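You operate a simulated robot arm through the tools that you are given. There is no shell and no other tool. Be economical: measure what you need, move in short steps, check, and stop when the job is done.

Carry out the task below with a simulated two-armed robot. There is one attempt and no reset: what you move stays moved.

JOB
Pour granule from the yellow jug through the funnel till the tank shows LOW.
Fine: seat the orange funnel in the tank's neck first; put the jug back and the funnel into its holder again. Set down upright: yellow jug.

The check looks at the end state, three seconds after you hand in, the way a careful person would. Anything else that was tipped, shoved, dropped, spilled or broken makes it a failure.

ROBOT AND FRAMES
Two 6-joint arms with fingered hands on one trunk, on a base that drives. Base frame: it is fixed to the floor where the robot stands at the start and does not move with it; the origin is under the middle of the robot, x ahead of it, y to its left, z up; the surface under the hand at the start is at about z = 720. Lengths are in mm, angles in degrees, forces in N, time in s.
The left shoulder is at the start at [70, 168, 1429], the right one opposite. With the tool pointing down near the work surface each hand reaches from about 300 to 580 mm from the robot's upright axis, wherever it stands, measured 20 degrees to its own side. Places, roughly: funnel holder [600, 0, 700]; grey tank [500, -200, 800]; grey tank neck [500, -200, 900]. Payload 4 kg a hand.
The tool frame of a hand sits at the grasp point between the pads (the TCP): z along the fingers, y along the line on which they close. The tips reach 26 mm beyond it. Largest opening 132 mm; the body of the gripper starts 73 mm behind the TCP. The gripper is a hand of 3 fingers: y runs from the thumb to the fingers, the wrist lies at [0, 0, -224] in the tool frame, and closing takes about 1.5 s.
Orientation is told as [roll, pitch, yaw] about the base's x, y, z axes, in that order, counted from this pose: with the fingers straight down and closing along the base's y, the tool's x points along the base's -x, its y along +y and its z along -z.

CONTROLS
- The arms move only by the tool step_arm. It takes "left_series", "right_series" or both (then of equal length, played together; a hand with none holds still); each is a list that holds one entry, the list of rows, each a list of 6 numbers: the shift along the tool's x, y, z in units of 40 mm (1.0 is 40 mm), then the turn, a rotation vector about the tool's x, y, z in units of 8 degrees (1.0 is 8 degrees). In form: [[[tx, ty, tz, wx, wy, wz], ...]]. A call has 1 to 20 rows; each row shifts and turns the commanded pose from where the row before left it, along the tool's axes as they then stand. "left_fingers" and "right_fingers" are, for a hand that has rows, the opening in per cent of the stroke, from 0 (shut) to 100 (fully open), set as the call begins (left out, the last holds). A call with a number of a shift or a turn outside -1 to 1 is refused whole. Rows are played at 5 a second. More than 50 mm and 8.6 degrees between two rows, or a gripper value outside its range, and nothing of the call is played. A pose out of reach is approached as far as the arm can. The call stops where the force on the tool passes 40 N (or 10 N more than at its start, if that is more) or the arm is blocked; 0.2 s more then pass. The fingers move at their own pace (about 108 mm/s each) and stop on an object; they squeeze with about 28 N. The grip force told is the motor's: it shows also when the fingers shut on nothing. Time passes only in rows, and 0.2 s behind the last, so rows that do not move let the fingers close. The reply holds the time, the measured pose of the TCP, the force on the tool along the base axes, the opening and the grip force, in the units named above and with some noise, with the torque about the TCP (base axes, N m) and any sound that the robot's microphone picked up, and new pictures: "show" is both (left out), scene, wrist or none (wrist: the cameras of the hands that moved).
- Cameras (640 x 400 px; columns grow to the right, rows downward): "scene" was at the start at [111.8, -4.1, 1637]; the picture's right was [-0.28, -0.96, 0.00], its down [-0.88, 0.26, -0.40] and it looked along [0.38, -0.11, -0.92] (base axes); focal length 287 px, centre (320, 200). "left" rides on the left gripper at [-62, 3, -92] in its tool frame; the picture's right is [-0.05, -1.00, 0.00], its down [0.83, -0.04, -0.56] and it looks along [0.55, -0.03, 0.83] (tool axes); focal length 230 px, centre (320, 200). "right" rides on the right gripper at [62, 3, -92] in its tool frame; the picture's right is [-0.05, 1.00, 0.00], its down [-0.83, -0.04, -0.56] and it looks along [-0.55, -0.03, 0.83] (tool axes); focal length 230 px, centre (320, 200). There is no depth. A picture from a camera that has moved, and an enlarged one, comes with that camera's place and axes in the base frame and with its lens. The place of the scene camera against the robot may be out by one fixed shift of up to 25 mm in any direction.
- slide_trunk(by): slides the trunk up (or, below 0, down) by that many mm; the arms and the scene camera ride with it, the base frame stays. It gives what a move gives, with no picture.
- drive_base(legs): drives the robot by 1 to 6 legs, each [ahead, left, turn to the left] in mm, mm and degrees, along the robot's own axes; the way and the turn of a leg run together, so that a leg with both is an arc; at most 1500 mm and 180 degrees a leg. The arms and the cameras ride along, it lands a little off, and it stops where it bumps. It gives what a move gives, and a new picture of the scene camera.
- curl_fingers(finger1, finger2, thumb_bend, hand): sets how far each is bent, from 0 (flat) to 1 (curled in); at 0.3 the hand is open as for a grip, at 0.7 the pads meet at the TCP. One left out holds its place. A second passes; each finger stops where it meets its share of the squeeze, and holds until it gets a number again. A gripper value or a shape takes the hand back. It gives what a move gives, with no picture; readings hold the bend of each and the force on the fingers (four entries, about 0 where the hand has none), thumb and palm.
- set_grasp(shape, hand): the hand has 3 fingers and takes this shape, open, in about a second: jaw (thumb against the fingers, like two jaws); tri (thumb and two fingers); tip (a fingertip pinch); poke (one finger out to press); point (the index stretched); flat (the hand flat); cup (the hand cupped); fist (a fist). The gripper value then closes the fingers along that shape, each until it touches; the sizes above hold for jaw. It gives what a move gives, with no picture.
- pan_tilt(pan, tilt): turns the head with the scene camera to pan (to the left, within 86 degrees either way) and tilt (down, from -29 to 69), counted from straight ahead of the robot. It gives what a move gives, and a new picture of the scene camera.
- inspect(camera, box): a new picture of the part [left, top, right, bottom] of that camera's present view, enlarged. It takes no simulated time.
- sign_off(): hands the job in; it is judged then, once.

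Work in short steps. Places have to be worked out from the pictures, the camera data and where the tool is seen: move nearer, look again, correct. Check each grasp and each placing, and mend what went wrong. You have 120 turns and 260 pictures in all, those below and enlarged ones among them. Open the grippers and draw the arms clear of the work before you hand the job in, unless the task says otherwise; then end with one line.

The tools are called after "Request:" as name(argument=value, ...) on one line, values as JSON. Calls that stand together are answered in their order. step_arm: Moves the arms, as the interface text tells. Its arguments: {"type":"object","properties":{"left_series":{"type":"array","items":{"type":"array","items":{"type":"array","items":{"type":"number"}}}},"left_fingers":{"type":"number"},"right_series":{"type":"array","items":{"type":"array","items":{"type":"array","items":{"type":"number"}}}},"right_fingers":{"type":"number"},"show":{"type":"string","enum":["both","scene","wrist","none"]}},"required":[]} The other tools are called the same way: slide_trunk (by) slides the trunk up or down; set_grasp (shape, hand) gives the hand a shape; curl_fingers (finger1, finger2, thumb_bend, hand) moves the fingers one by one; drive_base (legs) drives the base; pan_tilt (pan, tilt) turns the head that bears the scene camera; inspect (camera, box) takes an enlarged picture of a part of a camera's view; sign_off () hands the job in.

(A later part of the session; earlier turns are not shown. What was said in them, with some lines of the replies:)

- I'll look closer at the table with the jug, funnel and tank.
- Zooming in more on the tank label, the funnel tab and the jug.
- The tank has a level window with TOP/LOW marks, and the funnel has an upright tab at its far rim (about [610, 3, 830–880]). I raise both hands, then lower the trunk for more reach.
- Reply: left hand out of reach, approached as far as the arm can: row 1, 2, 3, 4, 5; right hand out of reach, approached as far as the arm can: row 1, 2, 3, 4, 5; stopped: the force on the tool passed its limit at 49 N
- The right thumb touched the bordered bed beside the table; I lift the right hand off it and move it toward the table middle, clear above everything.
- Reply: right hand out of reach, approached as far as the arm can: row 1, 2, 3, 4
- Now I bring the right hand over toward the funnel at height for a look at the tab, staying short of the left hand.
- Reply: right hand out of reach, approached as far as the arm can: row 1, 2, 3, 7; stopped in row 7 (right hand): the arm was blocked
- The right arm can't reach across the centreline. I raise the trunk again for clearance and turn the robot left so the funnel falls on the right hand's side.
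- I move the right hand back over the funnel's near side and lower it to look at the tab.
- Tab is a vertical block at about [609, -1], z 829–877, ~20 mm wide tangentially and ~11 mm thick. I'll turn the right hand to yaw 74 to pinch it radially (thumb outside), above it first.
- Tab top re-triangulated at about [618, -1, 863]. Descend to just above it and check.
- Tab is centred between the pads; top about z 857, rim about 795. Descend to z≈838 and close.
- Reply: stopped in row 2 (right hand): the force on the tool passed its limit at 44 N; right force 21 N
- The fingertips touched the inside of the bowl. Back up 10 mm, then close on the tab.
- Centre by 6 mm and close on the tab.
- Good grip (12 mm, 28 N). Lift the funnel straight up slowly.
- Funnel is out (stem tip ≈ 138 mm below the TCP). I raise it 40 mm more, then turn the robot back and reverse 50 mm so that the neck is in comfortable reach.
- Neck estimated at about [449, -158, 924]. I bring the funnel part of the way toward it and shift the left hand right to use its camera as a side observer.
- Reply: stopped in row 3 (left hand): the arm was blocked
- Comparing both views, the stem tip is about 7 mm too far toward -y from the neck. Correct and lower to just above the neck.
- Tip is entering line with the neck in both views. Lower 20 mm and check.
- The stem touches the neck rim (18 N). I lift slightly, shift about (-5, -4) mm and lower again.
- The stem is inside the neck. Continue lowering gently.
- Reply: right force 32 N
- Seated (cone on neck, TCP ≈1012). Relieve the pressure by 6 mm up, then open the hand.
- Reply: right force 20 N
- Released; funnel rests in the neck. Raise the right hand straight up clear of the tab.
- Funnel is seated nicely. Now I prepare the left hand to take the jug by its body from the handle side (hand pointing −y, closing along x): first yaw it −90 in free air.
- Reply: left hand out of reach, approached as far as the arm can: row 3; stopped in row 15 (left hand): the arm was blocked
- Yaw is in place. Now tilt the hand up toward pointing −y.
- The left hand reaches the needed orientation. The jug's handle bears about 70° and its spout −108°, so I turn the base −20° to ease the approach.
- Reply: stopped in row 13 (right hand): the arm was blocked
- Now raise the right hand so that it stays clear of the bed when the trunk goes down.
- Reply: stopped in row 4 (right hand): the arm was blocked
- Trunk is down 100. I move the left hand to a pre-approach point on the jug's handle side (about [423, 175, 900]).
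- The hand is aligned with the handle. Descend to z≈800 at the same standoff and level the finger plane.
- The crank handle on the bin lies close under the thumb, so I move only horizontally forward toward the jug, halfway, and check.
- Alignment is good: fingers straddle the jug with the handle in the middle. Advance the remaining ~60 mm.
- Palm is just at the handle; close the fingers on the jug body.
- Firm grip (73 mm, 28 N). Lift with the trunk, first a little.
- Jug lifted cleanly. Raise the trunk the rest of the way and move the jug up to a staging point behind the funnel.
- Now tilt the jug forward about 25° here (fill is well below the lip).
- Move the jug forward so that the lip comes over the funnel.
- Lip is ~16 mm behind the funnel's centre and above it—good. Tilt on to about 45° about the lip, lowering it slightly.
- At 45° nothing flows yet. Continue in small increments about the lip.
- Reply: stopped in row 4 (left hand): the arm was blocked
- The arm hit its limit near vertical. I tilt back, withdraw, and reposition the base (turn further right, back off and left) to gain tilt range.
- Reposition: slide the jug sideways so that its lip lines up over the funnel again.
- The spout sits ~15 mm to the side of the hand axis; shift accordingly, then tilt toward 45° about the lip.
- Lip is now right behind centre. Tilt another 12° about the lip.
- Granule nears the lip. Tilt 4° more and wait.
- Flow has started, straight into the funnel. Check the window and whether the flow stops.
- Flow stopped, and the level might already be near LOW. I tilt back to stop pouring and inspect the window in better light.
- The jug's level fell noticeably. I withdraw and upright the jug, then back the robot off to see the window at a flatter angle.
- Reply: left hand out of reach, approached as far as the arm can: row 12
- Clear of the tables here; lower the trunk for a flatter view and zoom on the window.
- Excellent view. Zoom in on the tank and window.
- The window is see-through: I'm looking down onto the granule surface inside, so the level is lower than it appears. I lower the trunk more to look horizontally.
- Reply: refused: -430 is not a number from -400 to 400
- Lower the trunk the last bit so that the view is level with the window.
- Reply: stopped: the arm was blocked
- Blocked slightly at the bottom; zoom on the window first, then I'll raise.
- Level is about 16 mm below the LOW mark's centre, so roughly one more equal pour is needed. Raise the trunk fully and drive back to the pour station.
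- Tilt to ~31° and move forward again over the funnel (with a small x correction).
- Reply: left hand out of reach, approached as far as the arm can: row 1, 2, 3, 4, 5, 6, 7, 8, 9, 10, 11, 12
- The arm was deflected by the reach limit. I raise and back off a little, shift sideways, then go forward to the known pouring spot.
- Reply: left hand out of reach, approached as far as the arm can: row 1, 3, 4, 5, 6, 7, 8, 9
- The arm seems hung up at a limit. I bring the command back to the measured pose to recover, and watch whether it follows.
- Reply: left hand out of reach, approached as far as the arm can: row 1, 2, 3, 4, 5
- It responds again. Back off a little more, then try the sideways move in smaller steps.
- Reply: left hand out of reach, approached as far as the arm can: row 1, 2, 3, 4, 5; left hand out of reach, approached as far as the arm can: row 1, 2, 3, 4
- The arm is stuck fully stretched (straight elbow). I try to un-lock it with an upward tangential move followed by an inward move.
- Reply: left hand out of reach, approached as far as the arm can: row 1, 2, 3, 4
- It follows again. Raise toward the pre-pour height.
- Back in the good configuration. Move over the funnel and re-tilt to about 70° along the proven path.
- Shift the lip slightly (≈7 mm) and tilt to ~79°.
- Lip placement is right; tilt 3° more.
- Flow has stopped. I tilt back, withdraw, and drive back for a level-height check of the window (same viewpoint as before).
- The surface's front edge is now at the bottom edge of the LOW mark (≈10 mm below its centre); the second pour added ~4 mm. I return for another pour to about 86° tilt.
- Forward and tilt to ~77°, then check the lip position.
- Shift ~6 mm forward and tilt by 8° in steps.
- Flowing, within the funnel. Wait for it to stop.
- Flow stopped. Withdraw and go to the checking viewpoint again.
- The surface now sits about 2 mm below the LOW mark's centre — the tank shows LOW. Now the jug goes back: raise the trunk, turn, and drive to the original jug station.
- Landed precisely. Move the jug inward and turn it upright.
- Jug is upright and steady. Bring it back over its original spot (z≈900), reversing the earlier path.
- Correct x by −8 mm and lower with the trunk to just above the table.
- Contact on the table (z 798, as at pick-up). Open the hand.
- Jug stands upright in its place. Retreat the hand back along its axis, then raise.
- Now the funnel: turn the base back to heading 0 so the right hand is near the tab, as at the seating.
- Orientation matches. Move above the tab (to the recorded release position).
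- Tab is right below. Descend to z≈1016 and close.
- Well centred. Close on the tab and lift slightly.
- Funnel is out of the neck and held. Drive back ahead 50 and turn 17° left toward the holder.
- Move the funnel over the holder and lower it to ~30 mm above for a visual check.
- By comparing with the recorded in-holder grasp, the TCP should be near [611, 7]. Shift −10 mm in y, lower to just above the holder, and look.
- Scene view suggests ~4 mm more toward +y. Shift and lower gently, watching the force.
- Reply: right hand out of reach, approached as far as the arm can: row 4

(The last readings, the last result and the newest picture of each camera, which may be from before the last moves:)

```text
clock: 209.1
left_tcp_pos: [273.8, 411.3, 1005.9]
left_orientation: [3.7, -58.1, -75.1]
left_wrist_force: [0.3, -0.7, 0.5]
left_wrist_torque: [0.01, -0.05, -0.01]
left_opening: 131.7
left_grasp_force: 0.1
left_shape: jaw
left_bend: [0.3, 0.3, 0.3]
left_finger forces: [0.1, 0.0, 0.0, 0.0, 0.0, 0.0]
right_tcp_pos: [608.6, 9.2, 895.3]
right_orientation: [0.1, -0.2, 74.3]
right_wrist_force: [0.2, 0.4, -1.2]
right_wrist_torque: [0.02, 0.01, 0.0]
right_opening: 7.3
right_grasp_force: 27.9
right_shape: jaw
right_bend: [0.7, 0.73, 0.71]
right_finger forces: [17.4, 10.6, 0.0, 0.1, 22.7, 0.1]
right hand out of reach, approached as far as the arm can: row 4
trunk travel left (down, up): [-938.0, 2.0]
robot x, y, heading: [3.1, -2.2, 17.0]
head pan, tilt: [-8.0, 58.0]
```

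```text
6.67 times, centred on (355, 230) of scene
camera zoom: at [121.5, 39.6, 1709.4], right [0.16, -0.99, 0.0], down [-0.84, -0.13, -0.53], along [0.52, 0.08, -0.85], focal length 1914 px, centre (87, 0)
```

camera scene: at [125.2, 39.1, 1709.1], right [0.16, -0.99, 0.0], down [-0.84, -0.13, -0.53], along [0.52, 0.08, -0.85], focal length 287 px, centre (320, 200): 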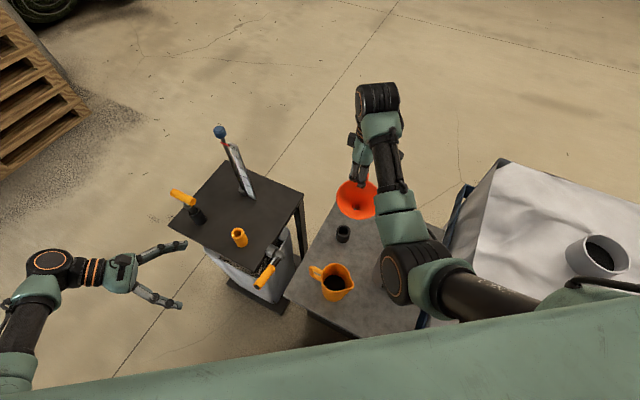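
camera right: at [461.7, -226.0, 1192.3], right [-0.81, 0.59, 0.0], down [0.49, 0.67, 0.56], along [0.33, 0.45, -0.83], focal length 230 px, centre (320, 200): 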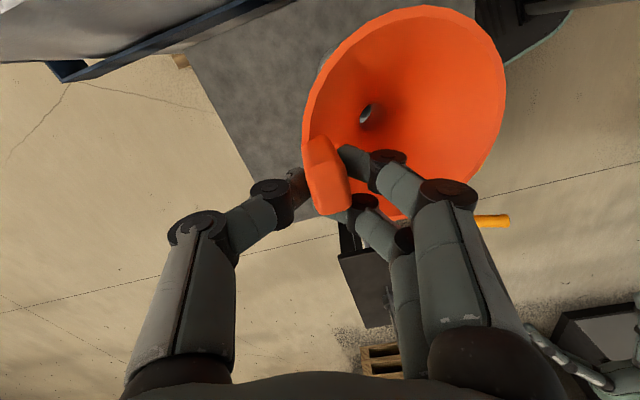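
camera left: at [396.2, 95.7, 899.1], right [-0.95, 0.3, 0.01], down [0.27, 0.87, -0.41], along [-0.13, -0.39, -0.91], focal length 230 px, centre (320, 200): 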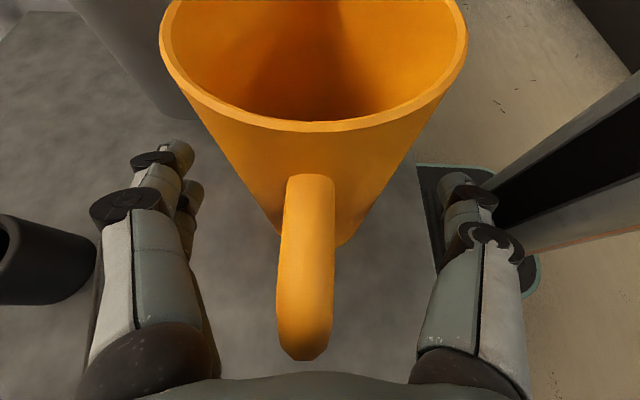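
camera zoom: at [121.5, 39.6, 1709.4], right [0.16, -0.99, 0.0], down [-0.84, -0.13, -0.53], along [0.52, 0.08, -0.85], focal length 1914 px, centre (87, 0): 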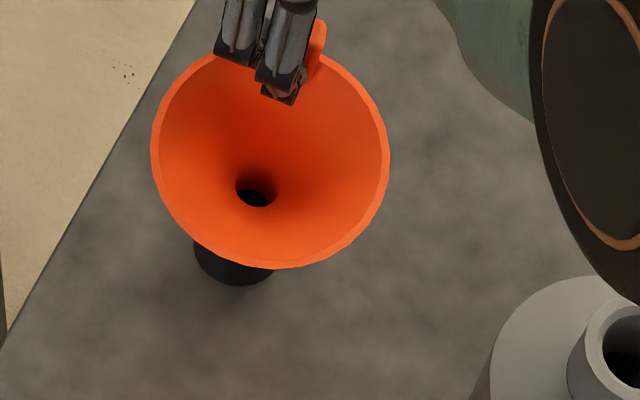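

No contact and the hole now looks into the dark holder. The arm is at full stretch, so I lower with the trunk.

Request:
slide_trunk(by=-14)

Request:
inspect(camera="scene", box=[325, 200, 385, 260])

Request:
inspect(camera="right", box=[280, 60, 440, 200])

```text
clock: 209.7
left_tcp_pos: [274.7, 411.5, 991.5]
left_orientation: [3.7, -58.0, -75.0]
left_wrist_force: [0.3, -0.4, -0.4]
left_wrist_torque: [-0.01, 0.0, 0.02]
left_opening: 131.8
left_grasp_force: 0.0
left_shape: jaw
left_bend: [0.3, 0.3, 0.3]
left_finger forces: [0.0, 0.0, 0.0, 0.1, 0.0, 0.0]
right_tcp_pos: [609.4, 8.6, 881.7]
right_orientation: [0.0, -0.1, 74.3]
right_wrist_force: [0.8, 0.5, -0.8]
right_wrist_torque: [0.02, -0.01, -0.03]
right_opening: 7.4
right_grasp_force: 28.1
right_shape: jaw
right_bend: [0.7, 0.73, 0.71]
right_finger forces: [17.2, 11.0, 0.1, 0.1, 22.6, 0.0]
trunk travel left (down, up): [-924.0, 16.0]
robot x, y, heading: [-0.6, 3.4, 17.1]
head pan, tilt: [-8.0, 58.0]
```

```text
6.67 times, centred on (355, 230) of scene
camera zoom: at [122.0, 40.0, 1695.3], right [0.16, -0.99, 0.0], down [-0.84, -0.13, -0.53], along [0.52, 0.08, -0.85], focal length 1914 px, centre (87, 0)
```

zoom: 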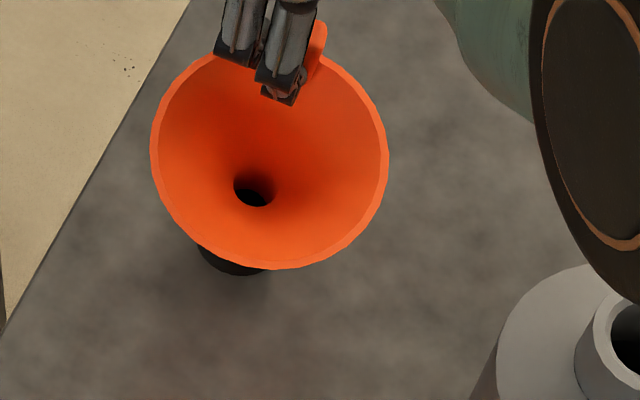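

```text
2.86 times, centred on (360, 130) of right
camera zoom: at [590.1, -49.8, 973.0], right [-0.95, 0.32, 0.0], down [0.27, 0.79, 0.56], along [0.18, 0.53, -0.83], focal length 657 px, centre (206, 400)
```

zoom: 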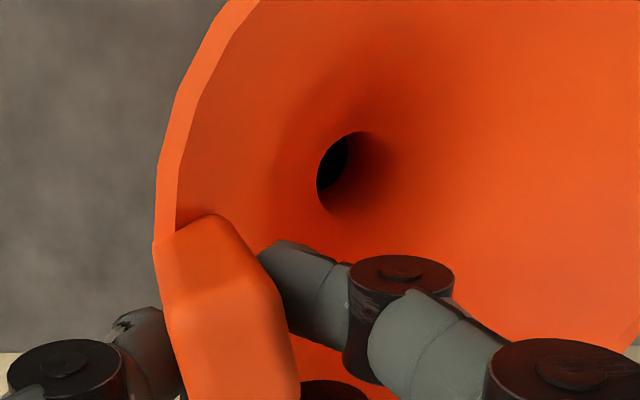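

Stem is inside the holder (no contact, TCP 882). Continue down to seat at about 863.

Request:
slide_trunk(by=-14)

Request:
slide_trunk(by=-5)

Request:
inspect(camera="scene", box=[325, 200, 385, 260])

```text
clock: 210.3
left_tcp_pos: [274.6, 412.6, 978.0]
left_orientation: [3.6, -58.1, -75.0]
left_wrist_force: [0.6, 0.0, -0.5]
left_wrist_torque: [-0.01, 0.0, -0.01]
left_opening: 132.3
left_grasp_force: 0.1
left_shape: jaw
left_bend: [0.3, 0.3, 0.3]
left_finger forces: [0.0, 0.0, 0.1, 0.0, 0.0, 0.1]
right_tcp_pos: [609.6, 8.2, 868.2]
right_orientation: [0.0, -0.1, 74.2]
right_wrist_force: [0.1, 0.3, -2.2]
right_wrist_torque: [0.07, 0.0, -0.02]
right_opening: 7.4
right_grasp_force: 28.3
right_shape: jaw
right_bend: [0.7, 0.73, 0.71]
right_finger forces: [17.3, 11.4, 0.1, 0.0, 22.4, 0.0]
trunk travel left (down, up): [-910.0, 30.0]
robot x, y, heading: [2.9, 1.9, 16.9]
head pan, tilt: [-8.0, 58.0]
```

```text
clock: 210.9
left_tcp_pos: [274.1, 411.7, 972.7]
left_orientation: [3.6, -58.1, -75.0]
left_wrist_force: [1.3, 0.5, 0.2]
left_wrist_torque: [-0.03, 0.02, -0.01]
left_opening: 131.9
left_grasp_force: 0.1
left_shape: jaw
left_bend: [0.3, 0.3, 0.3]
left_finger forces: [0.0, 0.1, 0.0, 0.1, 0.0, 0.0]
right_tcp_pos: [609.4, 9.2, 862.7]
right_orientation: [0.0, -0.2, 74.2]
right_wrist_force: [0.7, 0.2, 3.8]
right_wrist_torque: [0.08, -0.01, -0.03]
right_opening: 7.5
right_grasp_force: 27.9
right_shape: jaw
right_bend: [0.7, 0.73, 0.71]
right_finger forces: [16.7, 11.6, 0.0, 0.0, 24.2, 0.1]
trunk travel left (down, up): [-905.0, 35.0]
robot x, y, heading: [-1.2, 1.7, 17.1]
head pan, tilt: [-8.0, 58.0]
```

```text
6.67 times, centred on (355, 230) of scene
camera zoom: at [121.4, 40.0, 1676.5], right [0.16, -0.99, 0.0], down [-0.84, -0.13, -0.53], along [0.52, 0.08, -0.85], focal length 1914 px, centre (87, 0)
```

zoom: 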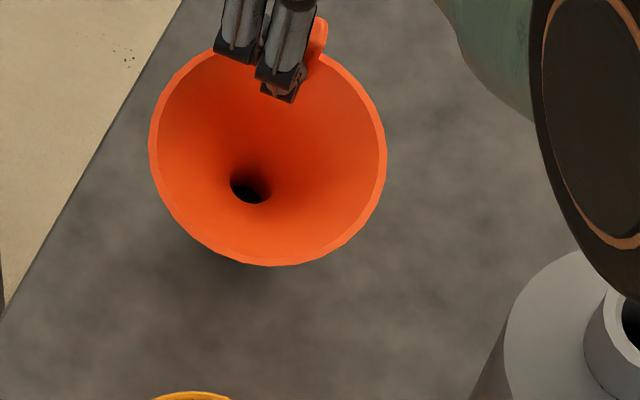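

Contact exactly at the predicted seat height (862.7). Release.

Request:
step_arm(right_series=[[[0, 0, 0, 0, 0, 0], [0, 0, 0, 0, 0, 0], [0, 0, 0, 0, 0, 0], [0, 0, 0, 0, 0, 0], [0, 0, 0, 0, 0, 0]]], right_fingers=38, show="wrist")

Request:
inspect(camera="scene", box=[325, 200, 385, 260])

```text
clock: 212.1
left_tcp_pos: [274.4, 411.3, 973.6]
left_orientation: [3.6, -58.1, -75.0]
left_wrist_force: [0.2, -0.2, 0.9]
left_wrist_torque: [0.01, -0.01, 0.02]
left_opening: 132.0
left_grasp_force: 0.1
left_shape: jaw
left_bend: [0.3, 0.3, 0.3]
left_finger forces: [0.0, 0.0, 0.0, 0.0, 0.0, 0.1]
right_tcp_pos: [610.4, 7.6, 863.3]
right_orientation: [0.0, -0.2, 74.3]
right_wrist_force: [-0.5, 0.0, -0.8]
right_wrist_torque: [0.01, -0.02, -0.02]
right_opening: 49.8
right_grasp_force: 0.1
right_shape: jaw
right_bend: [0.74, 0.74, 0.7]
right_finger forces: [0.1, 0.0, 0.1, 0.1, 0.1, 0.1]
trunk travel left (down, up): [-905.0, 35.0]
robot x, y, heading: [0.7, 2.7, 16.9]
head pan, tilt: [-8.0, 58.0]
camera right: at [589.8, -50.0, 954.3], right [-0.95, 0.32, 0.0], down [0.27, 0.79, 0.56], along [0.18, 0.53, -0.83], focal length 230 px, centre (320, 200)
```

right: 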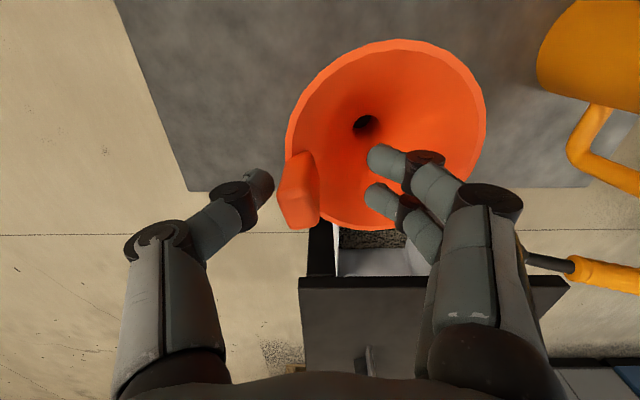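

```text
6.67 times, centred on (355, 230) of scene
camera zoom: at [121.4, 39.6, 1676.4], right [0.16, -0.99, 0.0], down [-0.84, -0.13, -0.53], along [0.52, 0.08, -0.85], focal length 1914 px, centre (87, 0)
```

zoom: 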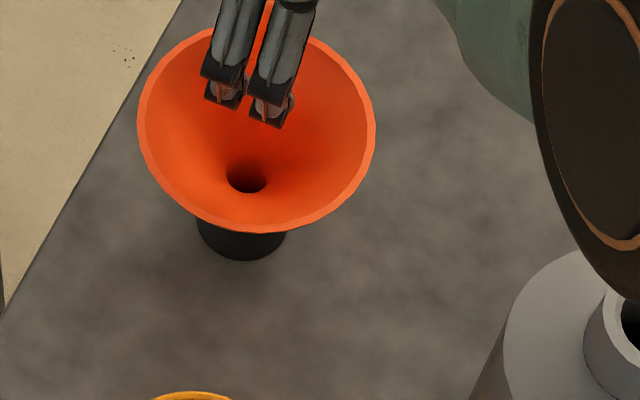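

Funnel is settled upright in the holder. Withdraw the hand straight up.

Request:
slide_trunk(by=33)

Request:
step_arm(right_series=[[[0, 0, -0.6, 0, 0, 0], [0, 0, -0.7, 0, 0, 0], [0, 0, -0.8, 0, 0, 0], [0, 0, -0.8, 0, 0, 0], [0, 0, -0.8, 0, 0, 0]]], right_fingers=50, show="scene")

Request:
inspect(camera="scene", box=[290, 180, 420, 310])

```text
clock: 212.9
left_tcp_pos: [274.9, 410.9, 1006.0]
left_orientation: [3.6, -58.2, -74.9]
left_wrist_force: [-0.2, 0.1, -0.4]
left_wrist_torque: [-0.03, -0.01, 0.02]
left_opening: 131.7
left_grasp_force: 0.1
left_shape: jaw
left_bend: [0.3, 0.3, 0.3]
left_finger forces: [0.0, 0.0, 0.1, 0.1, 0.0, 0.0]
right_tcp_pos: [610.4, 8.7, 895.7]
right_orientation: [0.0, -0.3, 74.2]
right_wrist_force: [-0.3, -0.1, -0.4]
right_wrist_torque: [-0.01, -0.02, 0.03]
right_opening: 49.5
right_grasp_force: 0.1
right_shape: jaw
right_bend: [0.74, 0.74, 0.7]
right_finger forces: [0.0, 0.0, 0.0, 0.1, 0.0, 0.0]
trunk travel left (down, up): [-938.0, 2.0]
robot x, y, heading: [-1.9, 1.8, 17.4]
head pan, tilt: [-8.0, 58.0]
```

```text
clock: 214.1
left_tcp_pos: [274.7, 411.7, 1006.0]
left_orientation: [3.7, -58.1, -75.0]
left_wrist_force: [0.2, -0.1, -0.4]
left_wrist_torque: [0.01, -0.04, 0.0]
left_opening: 131.8
left_grasp_force: 0.1
left_shape: jaw
left_bend: [0.3, 0.3, 0.3]
left_finger forces: [0.1, 0.0, 0.0, 0.1, 0.0, 0.1]
right_tcp_pos: [608.6, 7.8, 1045.9]
right_orientation: [0.0, -0.2, 74.3]
right_wrist_force: [-0.1, -1.1, -0.3]
right_wrist_torque: [0.0, -0.01, -0.03]
right_opening: 65.6
right_grasp_force: 0.1
right_shape: jaw
right_bend: [0.73, 0.73, 0.7]
right_finger forces: [0.0, 0.1, 0.0, 0.0, 0.0, 0.0]
trunk travel left (down, up): [-938.0, 2.0]
robot x, y, heading: [-4.1, -0.4, 17.0]
head pan, tilt: [-8.0, 58.0]
camera scene: at [120.8, 39.7, 1709.4], right [0.16, -0.99, 0.0], down [-0.84, -0.13, -0.53], along [0.52, 0.08, -0.85], focal length 287 px, centre (320, 200)
```

scene: 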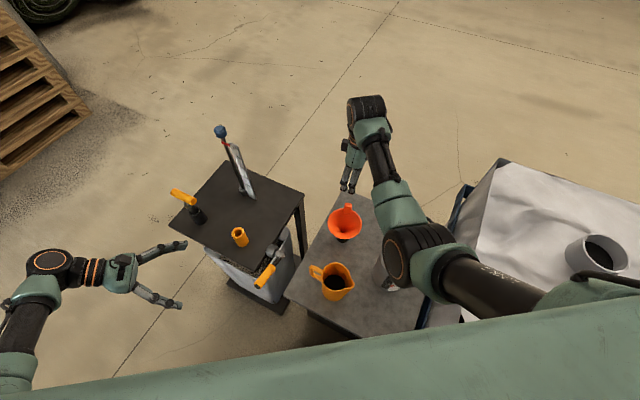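

```text
3.08 times, centred on (355, 245) of scene
camera zoom: at [120.8, 39.7, 1709.4], right [0.16, -0.99, 0.0], down [-0.84, -0.13, -0.53], along [0.52, 0.08, -0.85], focal length 883 px, centre (212, 62)
```

zoom: 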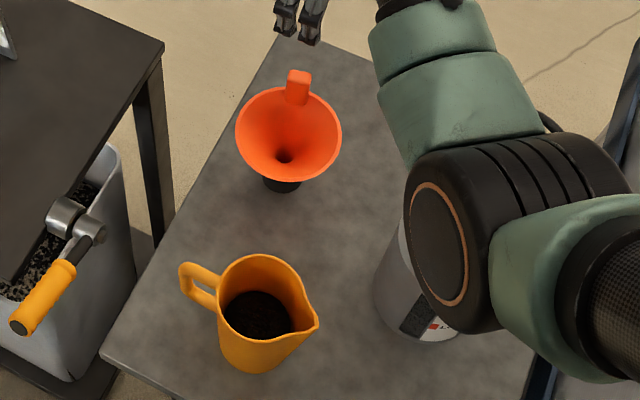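

Everything is in place: jug upright, funnel in its holder. I back the robot off so that both arms are clear, and hand in.

Request:
drive_base(legs=[[-350, 0, 0]])

Request:
inspect(camera="scene", box=[200, 60, 480, 280])

```text
clock: 216.3
left_tcp_pos: [-55.9, 311.0, 1005.5]
left_orientation: [3.4, -58.1, -74.8]
left_wrist_force: [1.0, -0.2, -0.3]
left_wrist_torque: [0.0, -0.01, -0.02]
left_opening: 131.8
left_grasp_force: 0.0
left_shape: jaw
left_bend: [0.3, 0.3, 0.3]
left_finger forces: [0.1, 0.1, 0.0, 0.0, 0.0, 0.0]
right_tcp_pos: [279.3, -94.2, 1043.1]
right_orientation: [0.1, -0.2, 74.2]
right_wrist_force: [0.0, 0.6, -0.6]
right_wrist_torque: [-0.01, 0.04, 0.03]
right_opening: 65.7
right_grasp_force: 0.0
right_shape: jaw
right_bend: [0.73, 0.73, 0.7]
right_finger forces: [0.0, 0.1, 0.0, 0.0, 0.1, 0.0]
trunk travel left (down, up): [-938.0, 2.0]
robot x, y, heading: [-333.3, -101.0, 17.1]
head pan, tilt: [-8.0, 58.0]
camera scene: at [-207.0, -61.4, 1709.1], right [0.16, -0.99, 0.0], down [-0.84, -0.13, -0.53], along [0.52, 0.08, -0.85], focal length 287 px, centre (320, 200)
```

scene: 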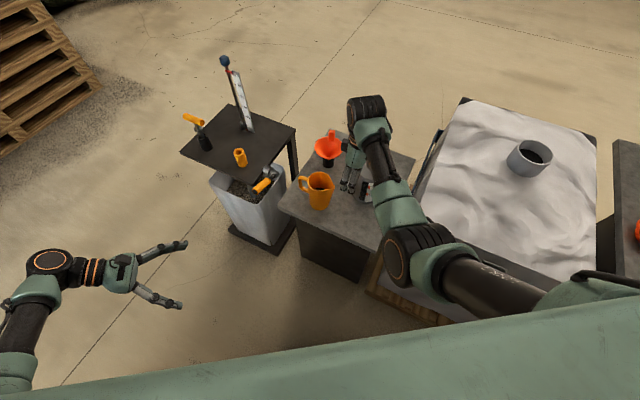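

```text
1.82 times, centred on (340, 170) of scene
camera zoom: at [-207.0, -61.4, 1709.1], right [0.16, -0.99, 0.0], down [-0.84, -0.13, -0.53], along [0.52, 0.08, -0.85], focal length 522 px, centre (284, 254)
```

zoom: 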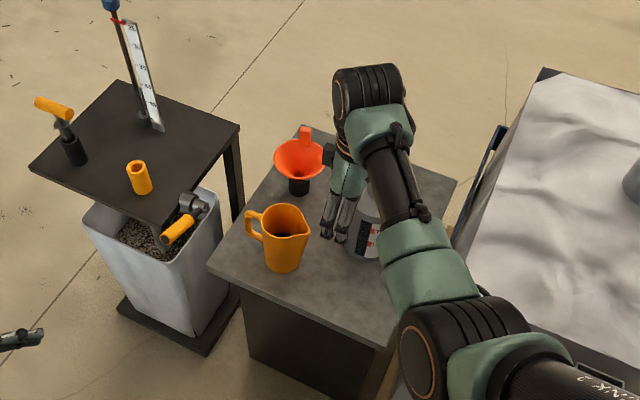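

The funnel is in its holder, the jug upright, the tank standing and both hands open and clear. Handing in.

Request:
sign_off()

```text
The job is handed in.
```

The job is handed in: the tank showed LOW at my last check (the surface about 2 mm below the middle of the LOW mark), the yellow jug is back upright in its place, the funnel is in its holder again, and I saw no spills; early on the right thumb pressed the bed beside the table (force stop at 49 N), and nothing there looked moved.
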